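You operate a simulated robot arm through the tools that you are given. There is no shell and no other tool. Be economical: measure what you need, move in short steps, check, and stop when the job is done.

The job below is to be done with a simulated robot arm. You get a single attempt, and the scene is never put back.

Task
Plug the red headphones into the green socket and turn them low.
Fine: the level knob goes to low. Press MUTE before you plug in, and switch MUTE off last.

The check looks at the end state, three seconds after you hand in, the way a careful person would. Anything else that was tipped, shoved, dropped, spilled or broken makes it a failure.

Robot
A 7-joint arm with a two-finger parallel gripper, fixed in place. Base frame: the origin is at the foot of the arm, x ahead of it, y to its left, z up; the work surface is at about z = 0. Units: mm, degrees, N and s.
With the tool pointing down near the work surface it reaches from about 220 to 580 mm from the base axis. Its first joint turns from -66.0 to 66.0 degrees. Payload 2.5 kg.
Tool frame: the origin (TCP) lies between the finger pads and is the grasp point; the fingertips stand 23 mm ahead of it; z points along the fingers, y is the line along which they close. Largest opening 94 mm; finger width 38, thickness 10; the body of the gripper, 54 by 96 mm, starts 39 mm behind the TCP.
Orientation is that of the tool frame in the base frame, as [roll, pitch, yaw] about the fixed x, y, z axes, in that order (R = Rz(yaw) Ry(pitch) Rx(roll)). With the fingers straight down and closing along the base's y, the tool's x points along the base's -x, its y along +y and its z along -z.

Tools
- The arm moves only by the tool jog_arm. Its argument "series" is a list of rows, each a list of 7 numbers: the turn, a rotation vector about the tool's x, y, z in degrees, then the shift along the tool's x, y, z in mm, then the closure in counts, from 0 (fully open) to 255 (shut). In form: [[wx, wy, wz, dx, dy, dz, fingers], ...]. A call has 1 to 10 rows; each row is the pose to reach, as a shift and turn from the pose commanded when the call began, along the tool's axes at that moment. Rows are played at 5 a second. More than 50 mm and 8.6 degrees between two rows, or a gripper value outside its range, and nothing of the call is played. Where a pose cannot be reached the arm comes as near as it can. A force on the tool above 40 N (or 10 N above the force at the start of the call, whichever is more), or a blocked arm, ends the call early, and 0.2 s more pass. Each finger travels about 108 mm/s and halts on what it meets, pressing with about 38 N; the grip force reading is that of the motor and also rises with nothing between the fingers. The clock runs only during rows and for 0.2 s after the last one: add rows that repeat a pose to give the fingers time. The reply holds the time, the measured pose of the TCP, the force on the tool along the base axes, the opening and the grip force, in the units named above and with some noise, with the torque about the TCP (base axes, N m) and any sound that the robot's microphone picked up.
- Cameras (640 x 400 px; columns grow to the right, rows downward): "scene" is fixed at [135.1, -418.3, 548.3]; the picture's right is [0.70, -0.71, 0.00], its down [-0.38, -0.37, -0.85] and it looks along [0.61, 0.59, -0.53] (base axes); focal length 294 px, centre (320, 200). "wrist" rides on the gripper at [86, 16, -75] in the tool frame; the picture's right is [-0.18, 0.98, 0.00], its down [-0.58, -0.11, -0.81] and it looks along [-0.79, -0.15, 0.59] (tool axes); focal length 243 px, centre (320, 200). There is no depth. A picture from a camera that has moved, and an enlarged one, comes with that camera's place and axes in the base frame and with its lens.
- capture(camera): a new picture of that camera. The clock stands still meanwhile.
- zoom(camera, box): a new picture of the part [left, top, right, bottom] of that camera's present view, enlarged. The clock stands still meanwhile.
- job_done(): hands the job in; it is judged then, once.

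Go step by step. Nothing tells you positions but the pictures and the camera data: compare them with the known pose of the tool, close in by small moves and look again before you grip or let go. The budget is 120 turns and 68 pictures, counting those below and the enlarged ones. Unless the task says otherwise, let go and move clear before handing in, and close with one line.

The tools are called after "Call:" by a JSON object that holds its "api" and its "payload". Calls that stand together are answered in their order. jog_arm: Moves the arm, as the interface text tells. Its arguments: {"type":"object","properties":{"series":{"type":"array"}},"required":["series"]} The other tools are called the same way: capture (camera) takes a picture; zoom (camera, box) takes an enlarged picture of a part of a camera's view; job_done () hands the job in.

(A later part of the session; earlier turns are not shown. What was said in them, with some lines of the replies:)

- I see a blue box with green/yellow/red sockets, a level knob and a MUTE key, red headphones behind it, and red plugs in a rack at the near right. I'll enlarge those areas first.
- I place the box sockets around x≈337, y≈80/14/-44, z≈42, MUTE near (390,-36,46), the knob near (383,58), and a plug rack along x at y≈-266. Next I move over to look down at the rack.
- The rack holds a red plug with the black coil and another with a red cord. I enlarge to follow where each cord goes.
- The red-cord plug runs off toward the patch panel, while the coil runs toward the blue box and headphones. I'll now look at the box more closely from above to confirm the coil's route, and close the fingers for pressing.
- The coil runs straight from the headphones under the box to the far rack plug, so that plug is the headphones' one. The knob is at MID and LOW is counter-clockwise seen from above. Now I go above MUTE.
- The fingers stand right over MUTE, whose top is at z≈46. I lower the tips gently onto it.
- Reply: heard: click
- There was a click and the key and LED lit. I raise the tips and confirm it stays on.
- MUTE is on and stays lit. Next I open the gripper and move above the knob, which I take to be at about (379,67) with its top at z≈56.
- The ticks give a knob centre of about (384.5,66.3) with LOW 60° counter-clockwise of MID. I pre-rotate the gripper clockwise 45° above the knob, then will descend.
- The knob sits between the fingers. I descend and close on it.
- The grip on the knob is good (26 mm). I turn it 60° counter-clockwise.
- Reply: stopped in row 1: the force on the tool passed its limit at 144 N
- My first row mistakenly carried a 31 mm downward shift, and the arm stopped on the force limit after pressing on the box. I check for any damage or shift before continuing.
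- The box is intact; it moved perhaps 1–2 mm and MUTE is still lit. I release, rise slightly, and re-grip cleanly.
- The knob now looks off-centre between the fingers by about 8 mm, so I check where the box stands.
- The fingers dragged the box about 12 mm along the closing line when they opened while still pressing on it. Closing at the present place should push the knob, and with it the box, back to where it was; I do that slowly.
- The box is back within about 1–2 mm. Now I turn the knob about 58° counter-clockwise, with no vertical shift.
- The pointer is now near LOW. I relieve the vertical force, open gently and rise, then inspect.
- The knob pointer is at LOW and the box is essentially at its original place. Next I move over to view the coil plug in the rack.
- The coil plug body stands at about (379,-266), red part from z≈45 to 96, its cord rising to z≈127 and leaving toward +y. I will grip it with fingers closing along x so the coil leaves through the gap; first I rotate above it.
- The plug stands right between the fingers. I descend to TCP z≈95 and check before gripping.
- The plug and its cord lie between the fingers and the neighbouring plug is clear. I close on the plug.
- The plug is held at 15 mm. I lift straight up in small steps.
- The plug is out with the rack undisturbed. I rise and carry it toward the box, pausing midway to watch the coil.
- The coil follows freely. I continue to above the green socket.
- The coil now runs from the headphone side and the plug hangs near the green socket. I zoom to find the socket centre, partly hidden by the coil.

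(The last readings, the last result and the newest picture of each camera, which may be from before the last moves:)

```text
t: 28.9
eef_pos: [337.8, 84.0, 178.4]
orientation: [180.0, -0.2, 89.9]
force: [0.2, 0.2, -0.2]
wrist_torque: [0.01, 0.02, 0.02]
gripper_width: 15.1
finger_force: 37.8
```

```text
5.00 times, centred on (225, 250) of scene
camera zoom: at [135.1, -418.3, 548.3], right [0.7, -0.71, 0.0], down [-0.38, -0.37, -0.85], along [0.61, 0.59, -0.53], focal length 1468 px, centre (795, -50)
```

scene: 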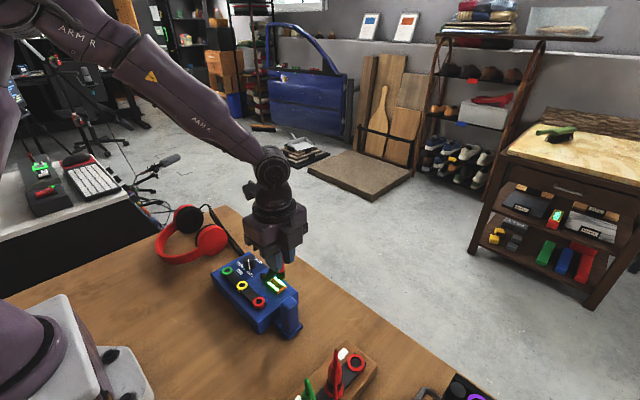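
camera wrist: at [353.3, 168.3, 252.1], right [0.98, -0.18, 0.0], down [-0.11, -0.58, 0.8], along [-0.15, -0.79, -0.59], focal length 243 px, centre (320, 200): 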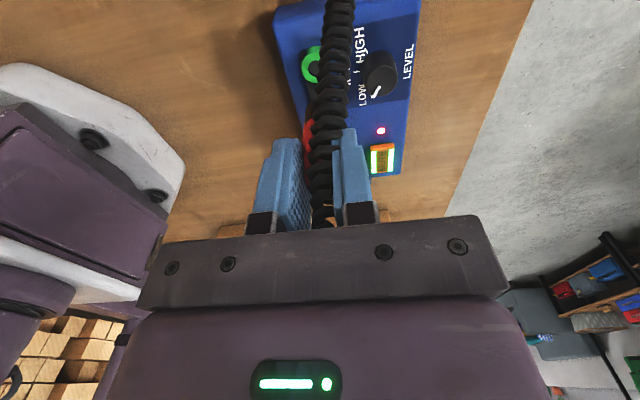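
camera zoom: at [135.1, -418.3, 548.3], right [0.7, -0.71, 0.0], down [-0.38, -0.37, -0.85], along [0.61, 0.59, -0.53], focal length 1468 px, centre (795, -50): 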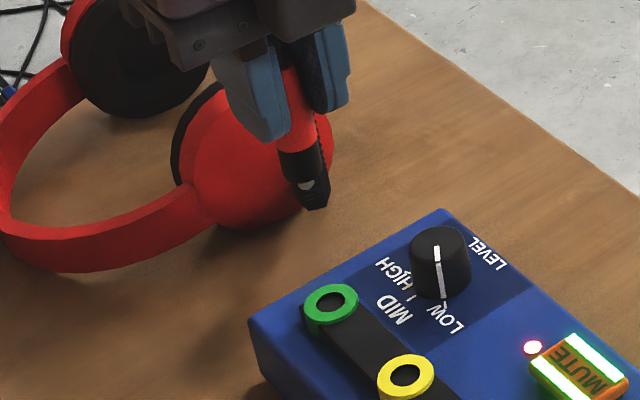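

I take the green socket to be about (332,77). I shift the plug there and lower it to stay roughly 10–20 mm above the ring, then compare in both views.

Call:
{"api": "jog_arm", "payload": {"series": [[0, 0, 0, -5, -6, 0, 230], [0, 0, 0, -5, -6, 20, 230], [0, 0, 0, -5, -6, 40, 230], [0, 0, 0, -5, -6, 40, 230]]}}

Call:
{"api": "zoom", "payload": {"camera": "scene", "box": [190, 220, 270, 290]}}

Call:
{"api": "zoom", "payload": {"camera": "wrist", "box": [220, 0, 420, 180]}}

```text
t: 29.9
eef_pos: [332.6, 76.8, 139.7]
orientation: [179.9, 0.0, 90.0]
force: [-1.0, -1.1, -1.0]
wrist_torque: [0.0, 0.01, 0.02]
gripper_width: 15.1
finger_force: 37.7
```

```text
5.71 times, centred on (230, 255) of scene
camera zoom: at [135.1, -418.3, 548.3], right [0.7, -0.71, 0.0], down [-0.38, -0.37, -0.85], along [0.61, 0.59, -0.53], focal length 1678 px, centre (834, -114)
```

zoom: 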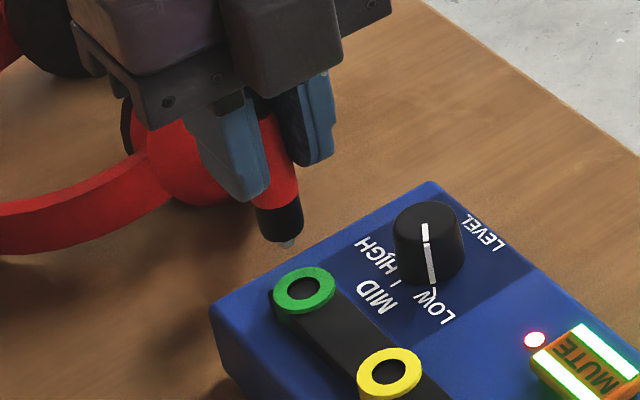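

```text
2.22 times, centred on (320, 90) of wrist
camera zoom: at [347.0, 162.4, 213.9], right [0.98, -0.18, 0.0], down [-0.11, -0.58, 0.8], along [-0.15, -0.79, -0.59], focal length 539 px, centre (320, 444)
```

zoom: 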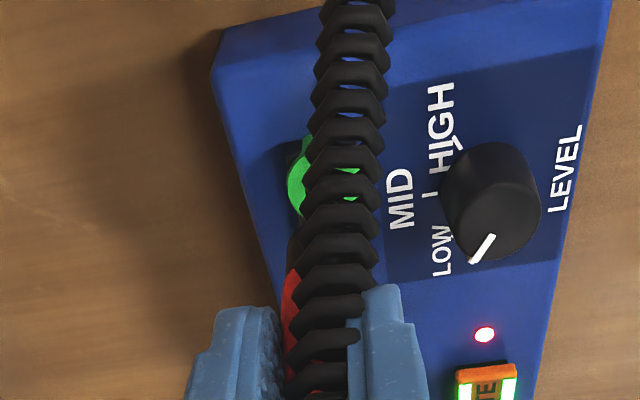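

The plug's silver tip is about 25 mm above the green hole and nearly in line with it. I take one closer look for tilt and offset.

Call:
{"api": "zoom", "payload": {"camera": "scene", "box": [215, 230, 250, 280]}}

```text
8.00 times, centred on (232, 255) of scene
camera zoom: at [135.1, -418.3, 548.3], right [0.7, -0.71, 0.0], down [-0.38, -0.37, -0.85], along [0.61, 0.59, -0.53], focal length 2349 px, centre (1020, -240)
```

zoom: 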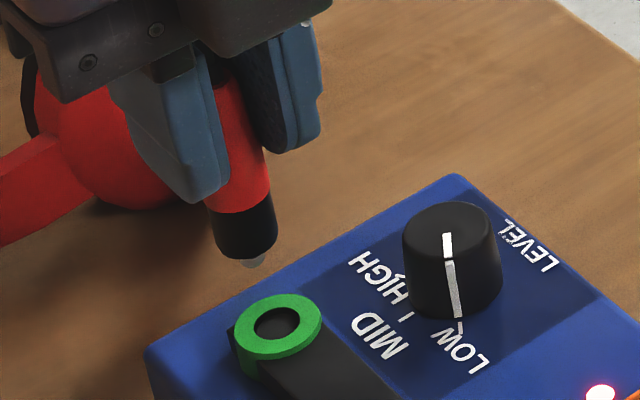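

The plug is close to vertical; the tip needs roughly +1 mm in x and -2 mm in y. I apply this and lower 15 mm, then look again.

Call:
{"api": "jog_arm", "payload": {"series": [[0, 0, 0, -2, 1, 0, 230], [0, 0, 0, -2, 1, 8, 230], [0, 0, 0, -2, 1, 15, 230], [0, 0, 0, -2, 1, 15, 230]]}}

Call:
{"api": "zoom", "payload": {"camera": "scene", "box": [215, 235, 250, 285]}}

Call:
{"api": "zoom", "payload": {"camera": "wrist", "box": [240, 20, 400, 120]}}

```text
t: 30.9
eef_pos: [332.7, 75.5, 123.8]
orientation: [-180.0, -0.1, 90.0]
force: [-0.2, -0.3, 0.0]
wrist_torque: [-0.01, -0.02, -0.03]
gripper_width: 15.4
finger_force: 38.1
```

```text
8.00 times, centred on (232, 260) of scene
camera zoom: at [135.1, -418.3, 548.3], right [0.7, -0.71, 0.0], down [-0.38, -0.37, -0.85], along [0.61, 0.59, -0.53], focal length 2349 px, centre (1020, -280)
```

zoom: 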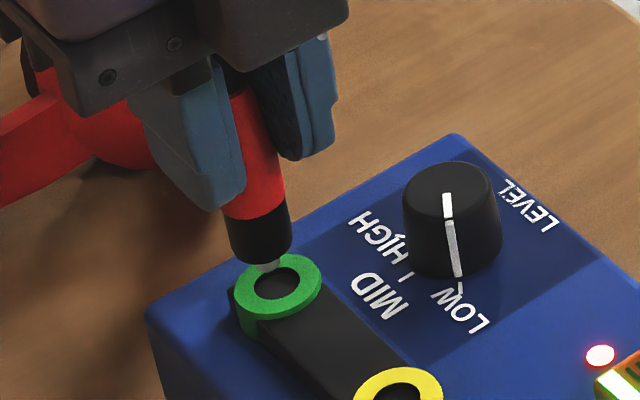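

```text
4.00 times, centred on (320, 70) of wrist
camera zoom: at [347.4, 160.2, 197.9], right [0.98, -0.18, 0.0], down [-0.11, -0.58, 0.8], along [-0.15, -0.79, -0.59], focal length 970 px, centre (320, 720)
```

zoom: 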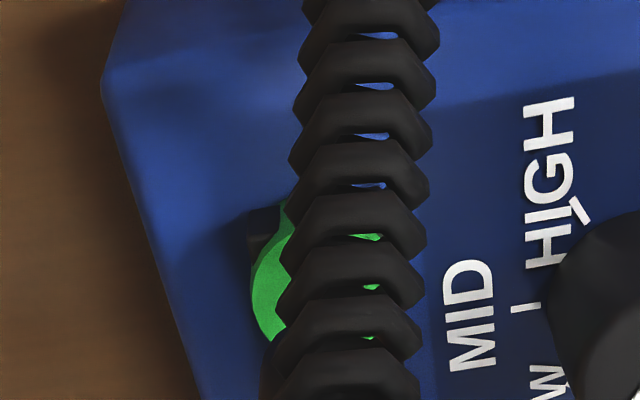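

The tip is about 6 mm above the hole and ~2 mm to the picture's left of it. I correct by (+1,-1) mm, lower 6 mm and look again.

Call:
{"api": "jog_arm", "payload": {"series": [[0, 0, 0, -1, 1, 0, 230], [0, 0, 0, -1, 1, 3, 230], [0, 0, 0, -1, 1, 6, 230], [0, 0, 0, -1, 1, 6, 230]]}}

Call:
{"api": "zoom", "payload": {"camera": "scene", "box": [215, 235, 250, 285]}}

```text
t: 31.9
eef_pos: [333.9, 75.5, 119.0]
orientation: [179.9, -0.1, 90.0]
force: [-0.1, 0.1, -1.2]
wrist_torque: [-0.02, -0.01, 0.0]
gripper_width: 15.3
finger_force: 38.2
```

```text
8.00 times, centred on (232, 260) of scene
camera zoom: at [135.1, -418.3, 548.3], right [0.7, -0.71, 0.0], down [-0.38, -0.37, -0.85], along [0.61, 0.59, -0.53], focal length 2349 px, centre (1020, -280)
```

zoom: 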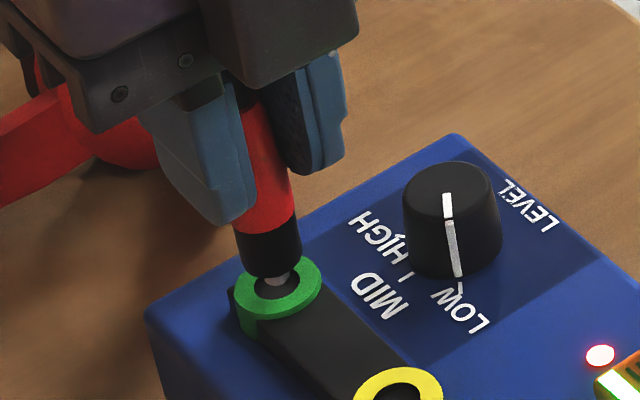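

The tip now appears centred over the hole with no contact force. I lower gently in small steps, force-guarded.

Call:
{"api": "jog_arm", "payload": {"series": [[0, 0, 0, 0, 0, 2, 230], [0, 0, 0, 0, 0, 4, 230], [0, 0, 0, 0, 0, 5, 230], [0, 0, 0, 0, 0, 5, 230]]}}

Call:
{"api": "zoom", "payload": {"camera": "scene", "box": [215, 235, 250, 285]}}

```text
t: 32.9
eef_pos: [333.4, 74.1, 114.2]
orientation: [180.0, -0.2, 89.9]
force: [0.0, -0.2, -1.0]
wrist_torque: [0.0, 0.03, -0.05]
gripper_width: 15.3
finger_force: 37.5
```

```text
8.00 times, centred on (232, 260) of scene
camera zoom: at [135.1, -418.3, 548.3], right [0.7, -0.71, 0.0], down [-0.38, -0.37, -0.85], along [0.61, 0.59, -0.53], focal length 2349 px, centre (1020, -280)
```

zoom: 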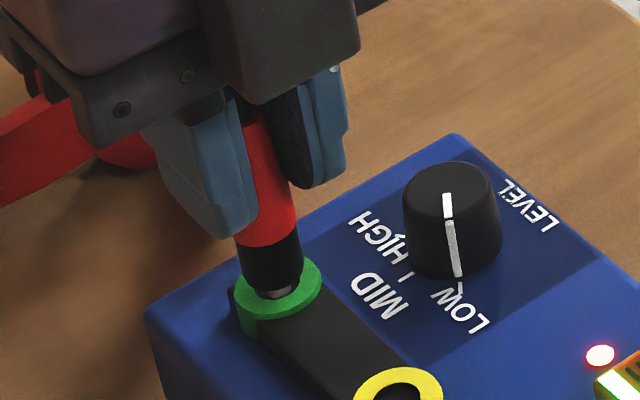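

The pin seems to be entering. I enlarge further to see whether the rim hides the pin's end.

Call:
{"api": "zoom", "payload": {"camera": "scene", "box": [223, 250, 243, 265]}}

```text
16.00 times, centred on (233, 258) of scene
camera zoom: at [135.1, -418.3, 548.3], right [0.7, -0.71, 0.0], down [-0.38, -0.37, -0.85], along [0.61, 0.59, -0.53], focal length 4698 px, centre (1712, -720)
```

zoom: 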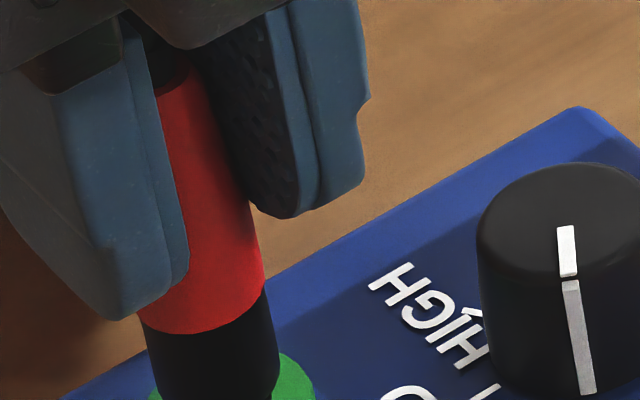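

Call:
{"api": "zoom", "payload": {"camera": "scene", "box": [214, 261, 242, 279]}}

```text
16.00 times, centred on (228, 270) of scene
camera zoom: at [135.1, -418.3, 548.3], right [0.7, -0.71, 0.0], down [-0.38, -0.37, -0.85], along [0.61, 0.59, -0.53], focal length 4698 px, centre (1792, -920)
```

zoom: 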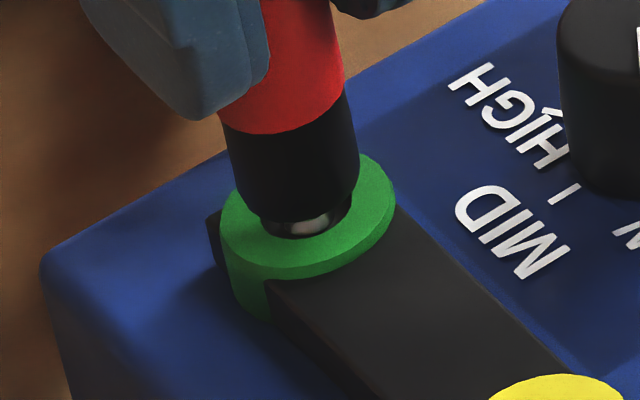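

The silver pin is inside the hole, hidden by the front rim, and the collar is about 4 mm above the ring. I push down further in small steps.

Call:
{"api": "jog_arm", "payload": {"series": [[0, 0, 0, -0.5, 0.5, 1, 230], [0, 0, 0, -0.5, 0.5, 2, 230], [0, 0, 0, -0.5, 0.5, 3, 230], [0, 0, 0, -0.5, 0.5, 4, 230], [0, 0, 0, -0.5, 0.5, 5, 230], [0, 0, 0, -0.5, 0.5, 5, 230]]}}

Call:
{"api": "zoom", "payload": {"camera": "scene", "box": [214, 261, 242, 279]}}

```text
t: 34.3
eef_pos: [334.4, 72.9, 110.9]
orientation: [180.0, -0.1, 90.0]
force: [0.4, 0.9, -0.6]
wrist_torque: [0.04, -0.02, 0.02]
gripper_width: 15.1
finger_force: 38.1
```

```text
16.00 times, centred on (228, 270) of scene
camera zoom: at [135.1, -418.3, 548.3], right [0.7, -0.71, 0.0], down [-0.38, -0.37, -0.85], along [0.61, 0.59, -0.53], focal length 4698 px, centre (1792, -920)
```

zoom: 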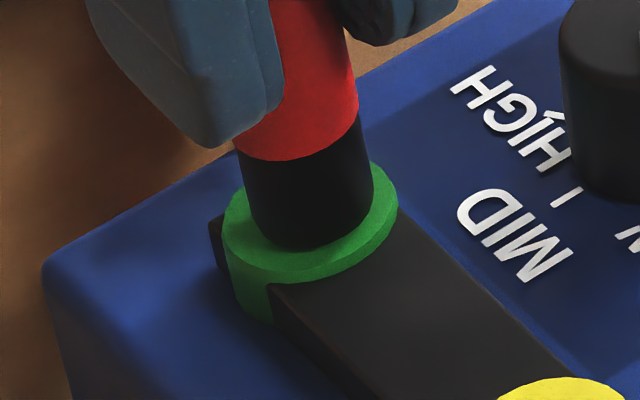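

No contact force yet. I continue down in 1 mm steps until it seats.

Call:
{"api": "jog_arm", "payload": {"series": [[0, 0, 0, 0, 0, 1, 230], [0, 0, 0, 0, 0, 2, 230], [0, 0, 0, 0, 0, 3, 230], [0, 0, 0, 0, 0, 4, 230], [0, 0, 0, 0, 0, 4, 230]]}}

Call:
{"api": "zoom", "payload": {"camera": "scene", "box": [214, 261, 242, 279]}}

```text
t: 35.5
eef_pos: [334.1, 72.8, 104.5]
orientation: [179.8, -0.3, 90.1]
force: [-5.8, 0.1, 29.1]
wrist_torque: [0.08, 0.16, 0.01]
gripper_width: 15.1
finger_force: 37.9
```

```text
16.00 times, centred on (228, 270) of scene
camera zoom: at [135.0, -418.3, 548.3], right [0.7, -0.71, 0.0], down [-0.38, -0.37, -0.85], along [0.61, 0.59, -0.53], focal length 4698 px, centre (1792, -920)
```

zoom: 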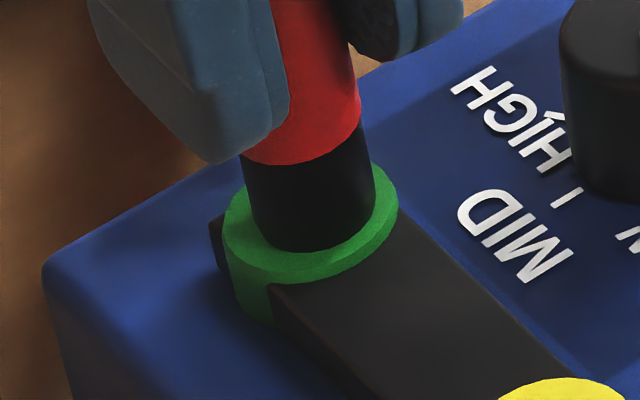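

The collar now rests on the green ring with 29 N, so it is seated. I relieve the force slightly before opening.

Call:
{"api": "jog_arm", "payload": {"series": [[0, 0, 0, 0, 0, -1, 230], [0, 0, 0, 0, 0, -2, 230], [0, 0, 0, 0, 0, -2.5, 230]]}}

```text
t: 36.3
eef_pos: [333.0, 73.0, 107.1]
orientation: [-179.9, -0.2, 90.0]
force: [-0.9, -0.5, -4.3]
wrist_torque: [0.24, 0.11, 0.0]
gripper_width: 15.3
finger_force: 38.3
```

The force is nearly gone. I open the fingers and look before rising.

Call:
{"api": "jog_arm", "payload": {"series": [[0, 0, 0, 0, 0, 0.5, 200], [0, 0, 0, 0, 0, 0.5, 170], [0, 0, 0, 0, 0, 0.5, 140], [0, 0, 0, 0, 0, 0.5, 140]]}}

Call:
{"api": "zoom", "payload": {"camera": "scene", "box": [190, 220, 270, 290]}}

```text
t: 37.3
eef_pos: [333.6, 73.9, 107.3]
orientation: [179.9, -0.1, 89.9]
force: [0.1, -0.4, -0.6]
wrist_torque: [0.02, -0.01, 0.0]
gripper_width: 42.3
finger_force: 0.1
```

```text
5.71 times, centred on (230, 255) of scene
camera zoom: at [135.1, -418.3, 548.3], right [0.7, -0.71, 0.0], down [-0.38, -0.37, -0.85], along [0.61, 0.59, -0.53], focal length 1678 px, centre (834, -114)
```

zoom: 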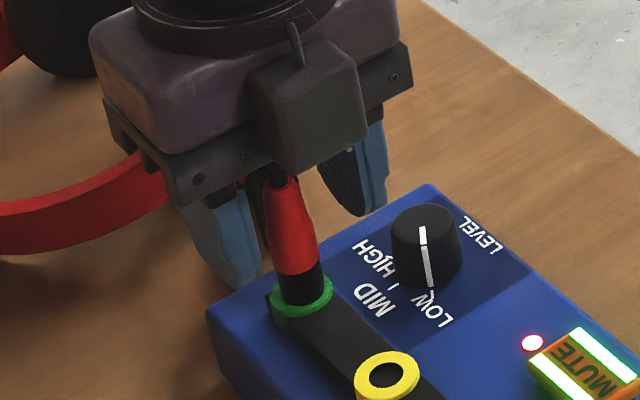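

The plug stands upright in the green socket. I rise straight up clear of the cord.

Call:
{"api": "jog_arm", "payload": {"series": [[0, 0, 0, 0, 0, -15, 140], [0, 0, 0, 0, 0, -30, 130], [0, 0, 0, 0, 0, -50, 130], [0, 0, 0, 0, 0, -75, 130], [0, 0, 0, 0, 0, -105, 130], [0, 0, 0, 0, 0, -105, 130]]}}

Call:
{"api": "capture", "payload": {"camera": "scene"}}

Call:
{"api": "zoom", "payload": {"camera": "scene", "box": [150, 190, 330, 340]}}

```text
t: 38.7
eef_pos: [334.2, 72.9, 212.8]
orientation: [180.0, -0.1, 89.9]
force: [-0.2, 0.2, -0.5]
wrist_torque: [-0.02, 0.03, 0.01]
gripper_width: 46.0
finger_force: 0.0
```

```text
9 pictures are left
```

scene: 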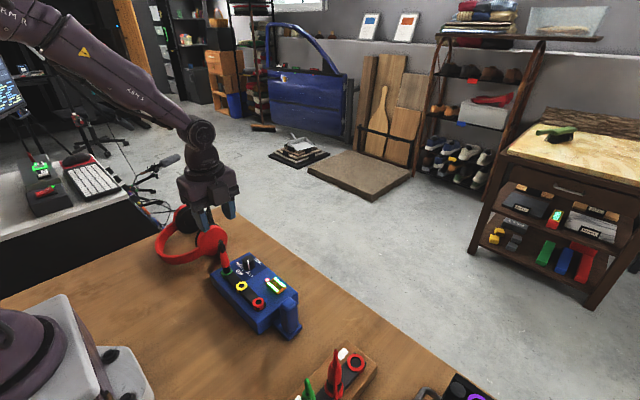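

```text
2.67 times, centred on (240, 265) of scene
camera zoom: at [135.1, -418.3, 548.3], right [0.7, -0.71, 0.0], down [-0.38, -0.37, -0.85], along [0.61, 0.59, -0.53], focal length 783 px, centre (533, 27)
```

zoom: 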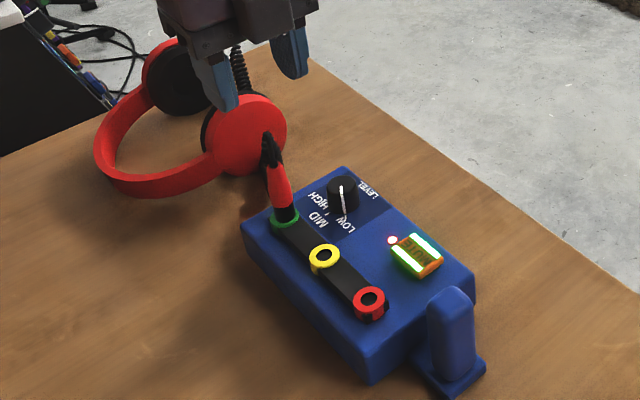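

The plug is in, the knob on LOW, and all else is in place. Now I close the fingers and go above MUTE for the last press.

Call:
{"api": "jog_arm", "payload": {"series": [[0, 0, 0, -35, 17, 0, 200], [0, 0, 0, -75, 36, 0, 255], [0, 0, 0, -111, 54, 0, 255], [0, 0, 0, -111, 54, 40, 255], [0, 0, 0, -111, 54, 80, 255], [0, 0, 0, -111, 54, 112, 255], [0, 0, 0, -111, 54, 112, 255]]}}

Call:
{"api": "zoom", "payload": {"camera": "scene", "box": [210, 220, 330, 320]}}

Call:
{"api": "capture", "payload": {"camera": "wrist"}}

```text
t: 40.3
eef_pos: [389.3, -39.4, 100.4]
orientation: [180.0, -0.2, 90.1]
force: [0.3, 0.0, 0.5]
wrist_torque: [0.01, -0.01, -0.02]
gripper_width: 0.0
finger_force: 37.8
```

```text
4.00 times, centred on (270, 270) of scene
camera zoom: at [135.1, -418.3, 548.3], right [0.7, -0.71, 0.0], down [-0.38, -0.37, -0.85], along [0.61, 0.59, -0.53], focal length 1175 px, centre (520, -80)
```

zoom: 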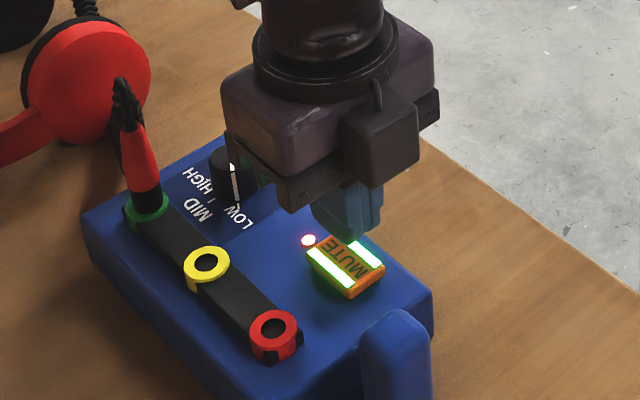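

```text
6 pictures are left
camera wrist: at [403.2, 46.0, 174.3], right [0.98, -0.18, 0.0], down [-0.11, -0.58, 0.8], along [-0.15, -0.79, -0.59], focal length 243 px, centre (320, 200)
```

wrist: 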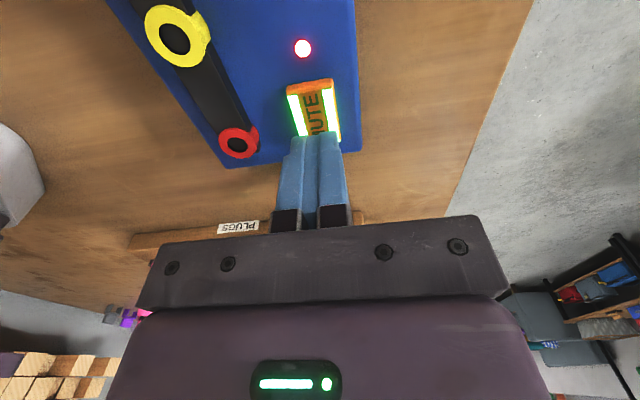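

The fingers are over MUTE. I press gently, as the first time.

Call:
{"api": "jog_arm", "payload": {"series": [[0, 0, 0, 1, -1.5, 15, 255], [0, 0, 0, 1, -1.5, 23, 255], [0, 0, 0, 1, -1.5, 26, 255], [0, 0, 0, 1, -1.5, 28, 255], [0, 0, 0, 1, -1.5, 30, 255]]}}

```text
t: 41.5
eef_pos: [386.8, -36.1, 70.9]
orientation: [179.9, -0.1, 90.1]
force: [-2.5, -2.0, 9.3]
wrist_torque: [-0.07, 0.07, 0.04]
gripper_width: 0.0
finger_force: 37.8
heard: click
```

It clicked. I rise straight up and check that the light is off.

Call:
{"api": "jog_arm", "payload": {"series": [[0, 0, 0, 0, 0, -15, 255], [0, 0, 0, 0, 0, -50, 255], [0, 0, 0, 0, 0, -95, 255], [0, 0, 0, 0, 0, -140, 255], [0, 0, 0, 0, 0, -140, 255]]}}

Call:
{"api": "zoom", "payload": {"camera": "scene", "box": [200, 220, 320, 320]}}

Call:
{"api": "capture", "payload": {"camera": "scene"}}

```text
t: 42.7
eef_pos: [385.2, -35.4, 208.0]
orientation: [180.0, -0.2, 90.0]
force: [0.1, 0.2, 0.0]
wrist_torque: [0.03, -0.03, -0.02]
gripper_width: 0.0
finger_force: 37.7
```

```text
4.00 times, centred on (260, 270) of scene
camera zoom: at [135.1, -418.3, 548.3], right [0.7, -0.71, 0.0], down [-0.38, -0.37, -0.85], along [0.61, 0.59, -0.53], focal length 1175 px, centre (560, -80)
```

zoom: 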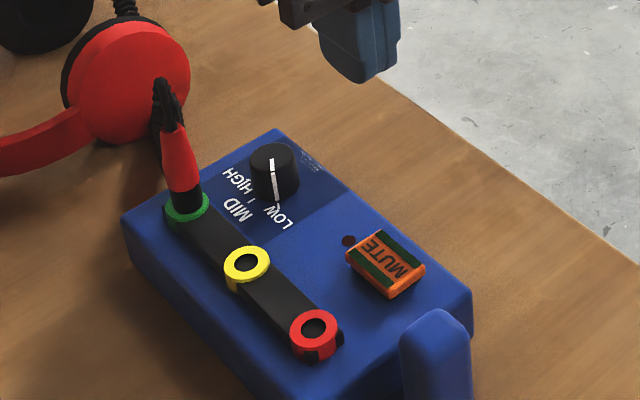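

```text
4 pictures are left
```

scene: 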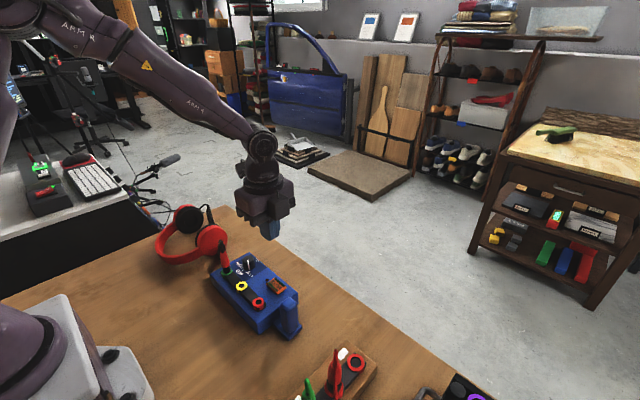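

MUTE is off, the red plug stands in the green socket, the knob points to LOW and the arm is clear. I hand in.

Call:
{"api": "job_done", "payload": {}}

```text
The job is handed in.
```

The red headphones are plugged into the green socket and the level knob is on LOW; MUTE was pressed before plugging in and switched off last. While turning the knob I pressed too hard on the box and dragged it about 12 mm; I pushed it back to within a few millimetres of where it was, and saw nothing else moved or damaged.
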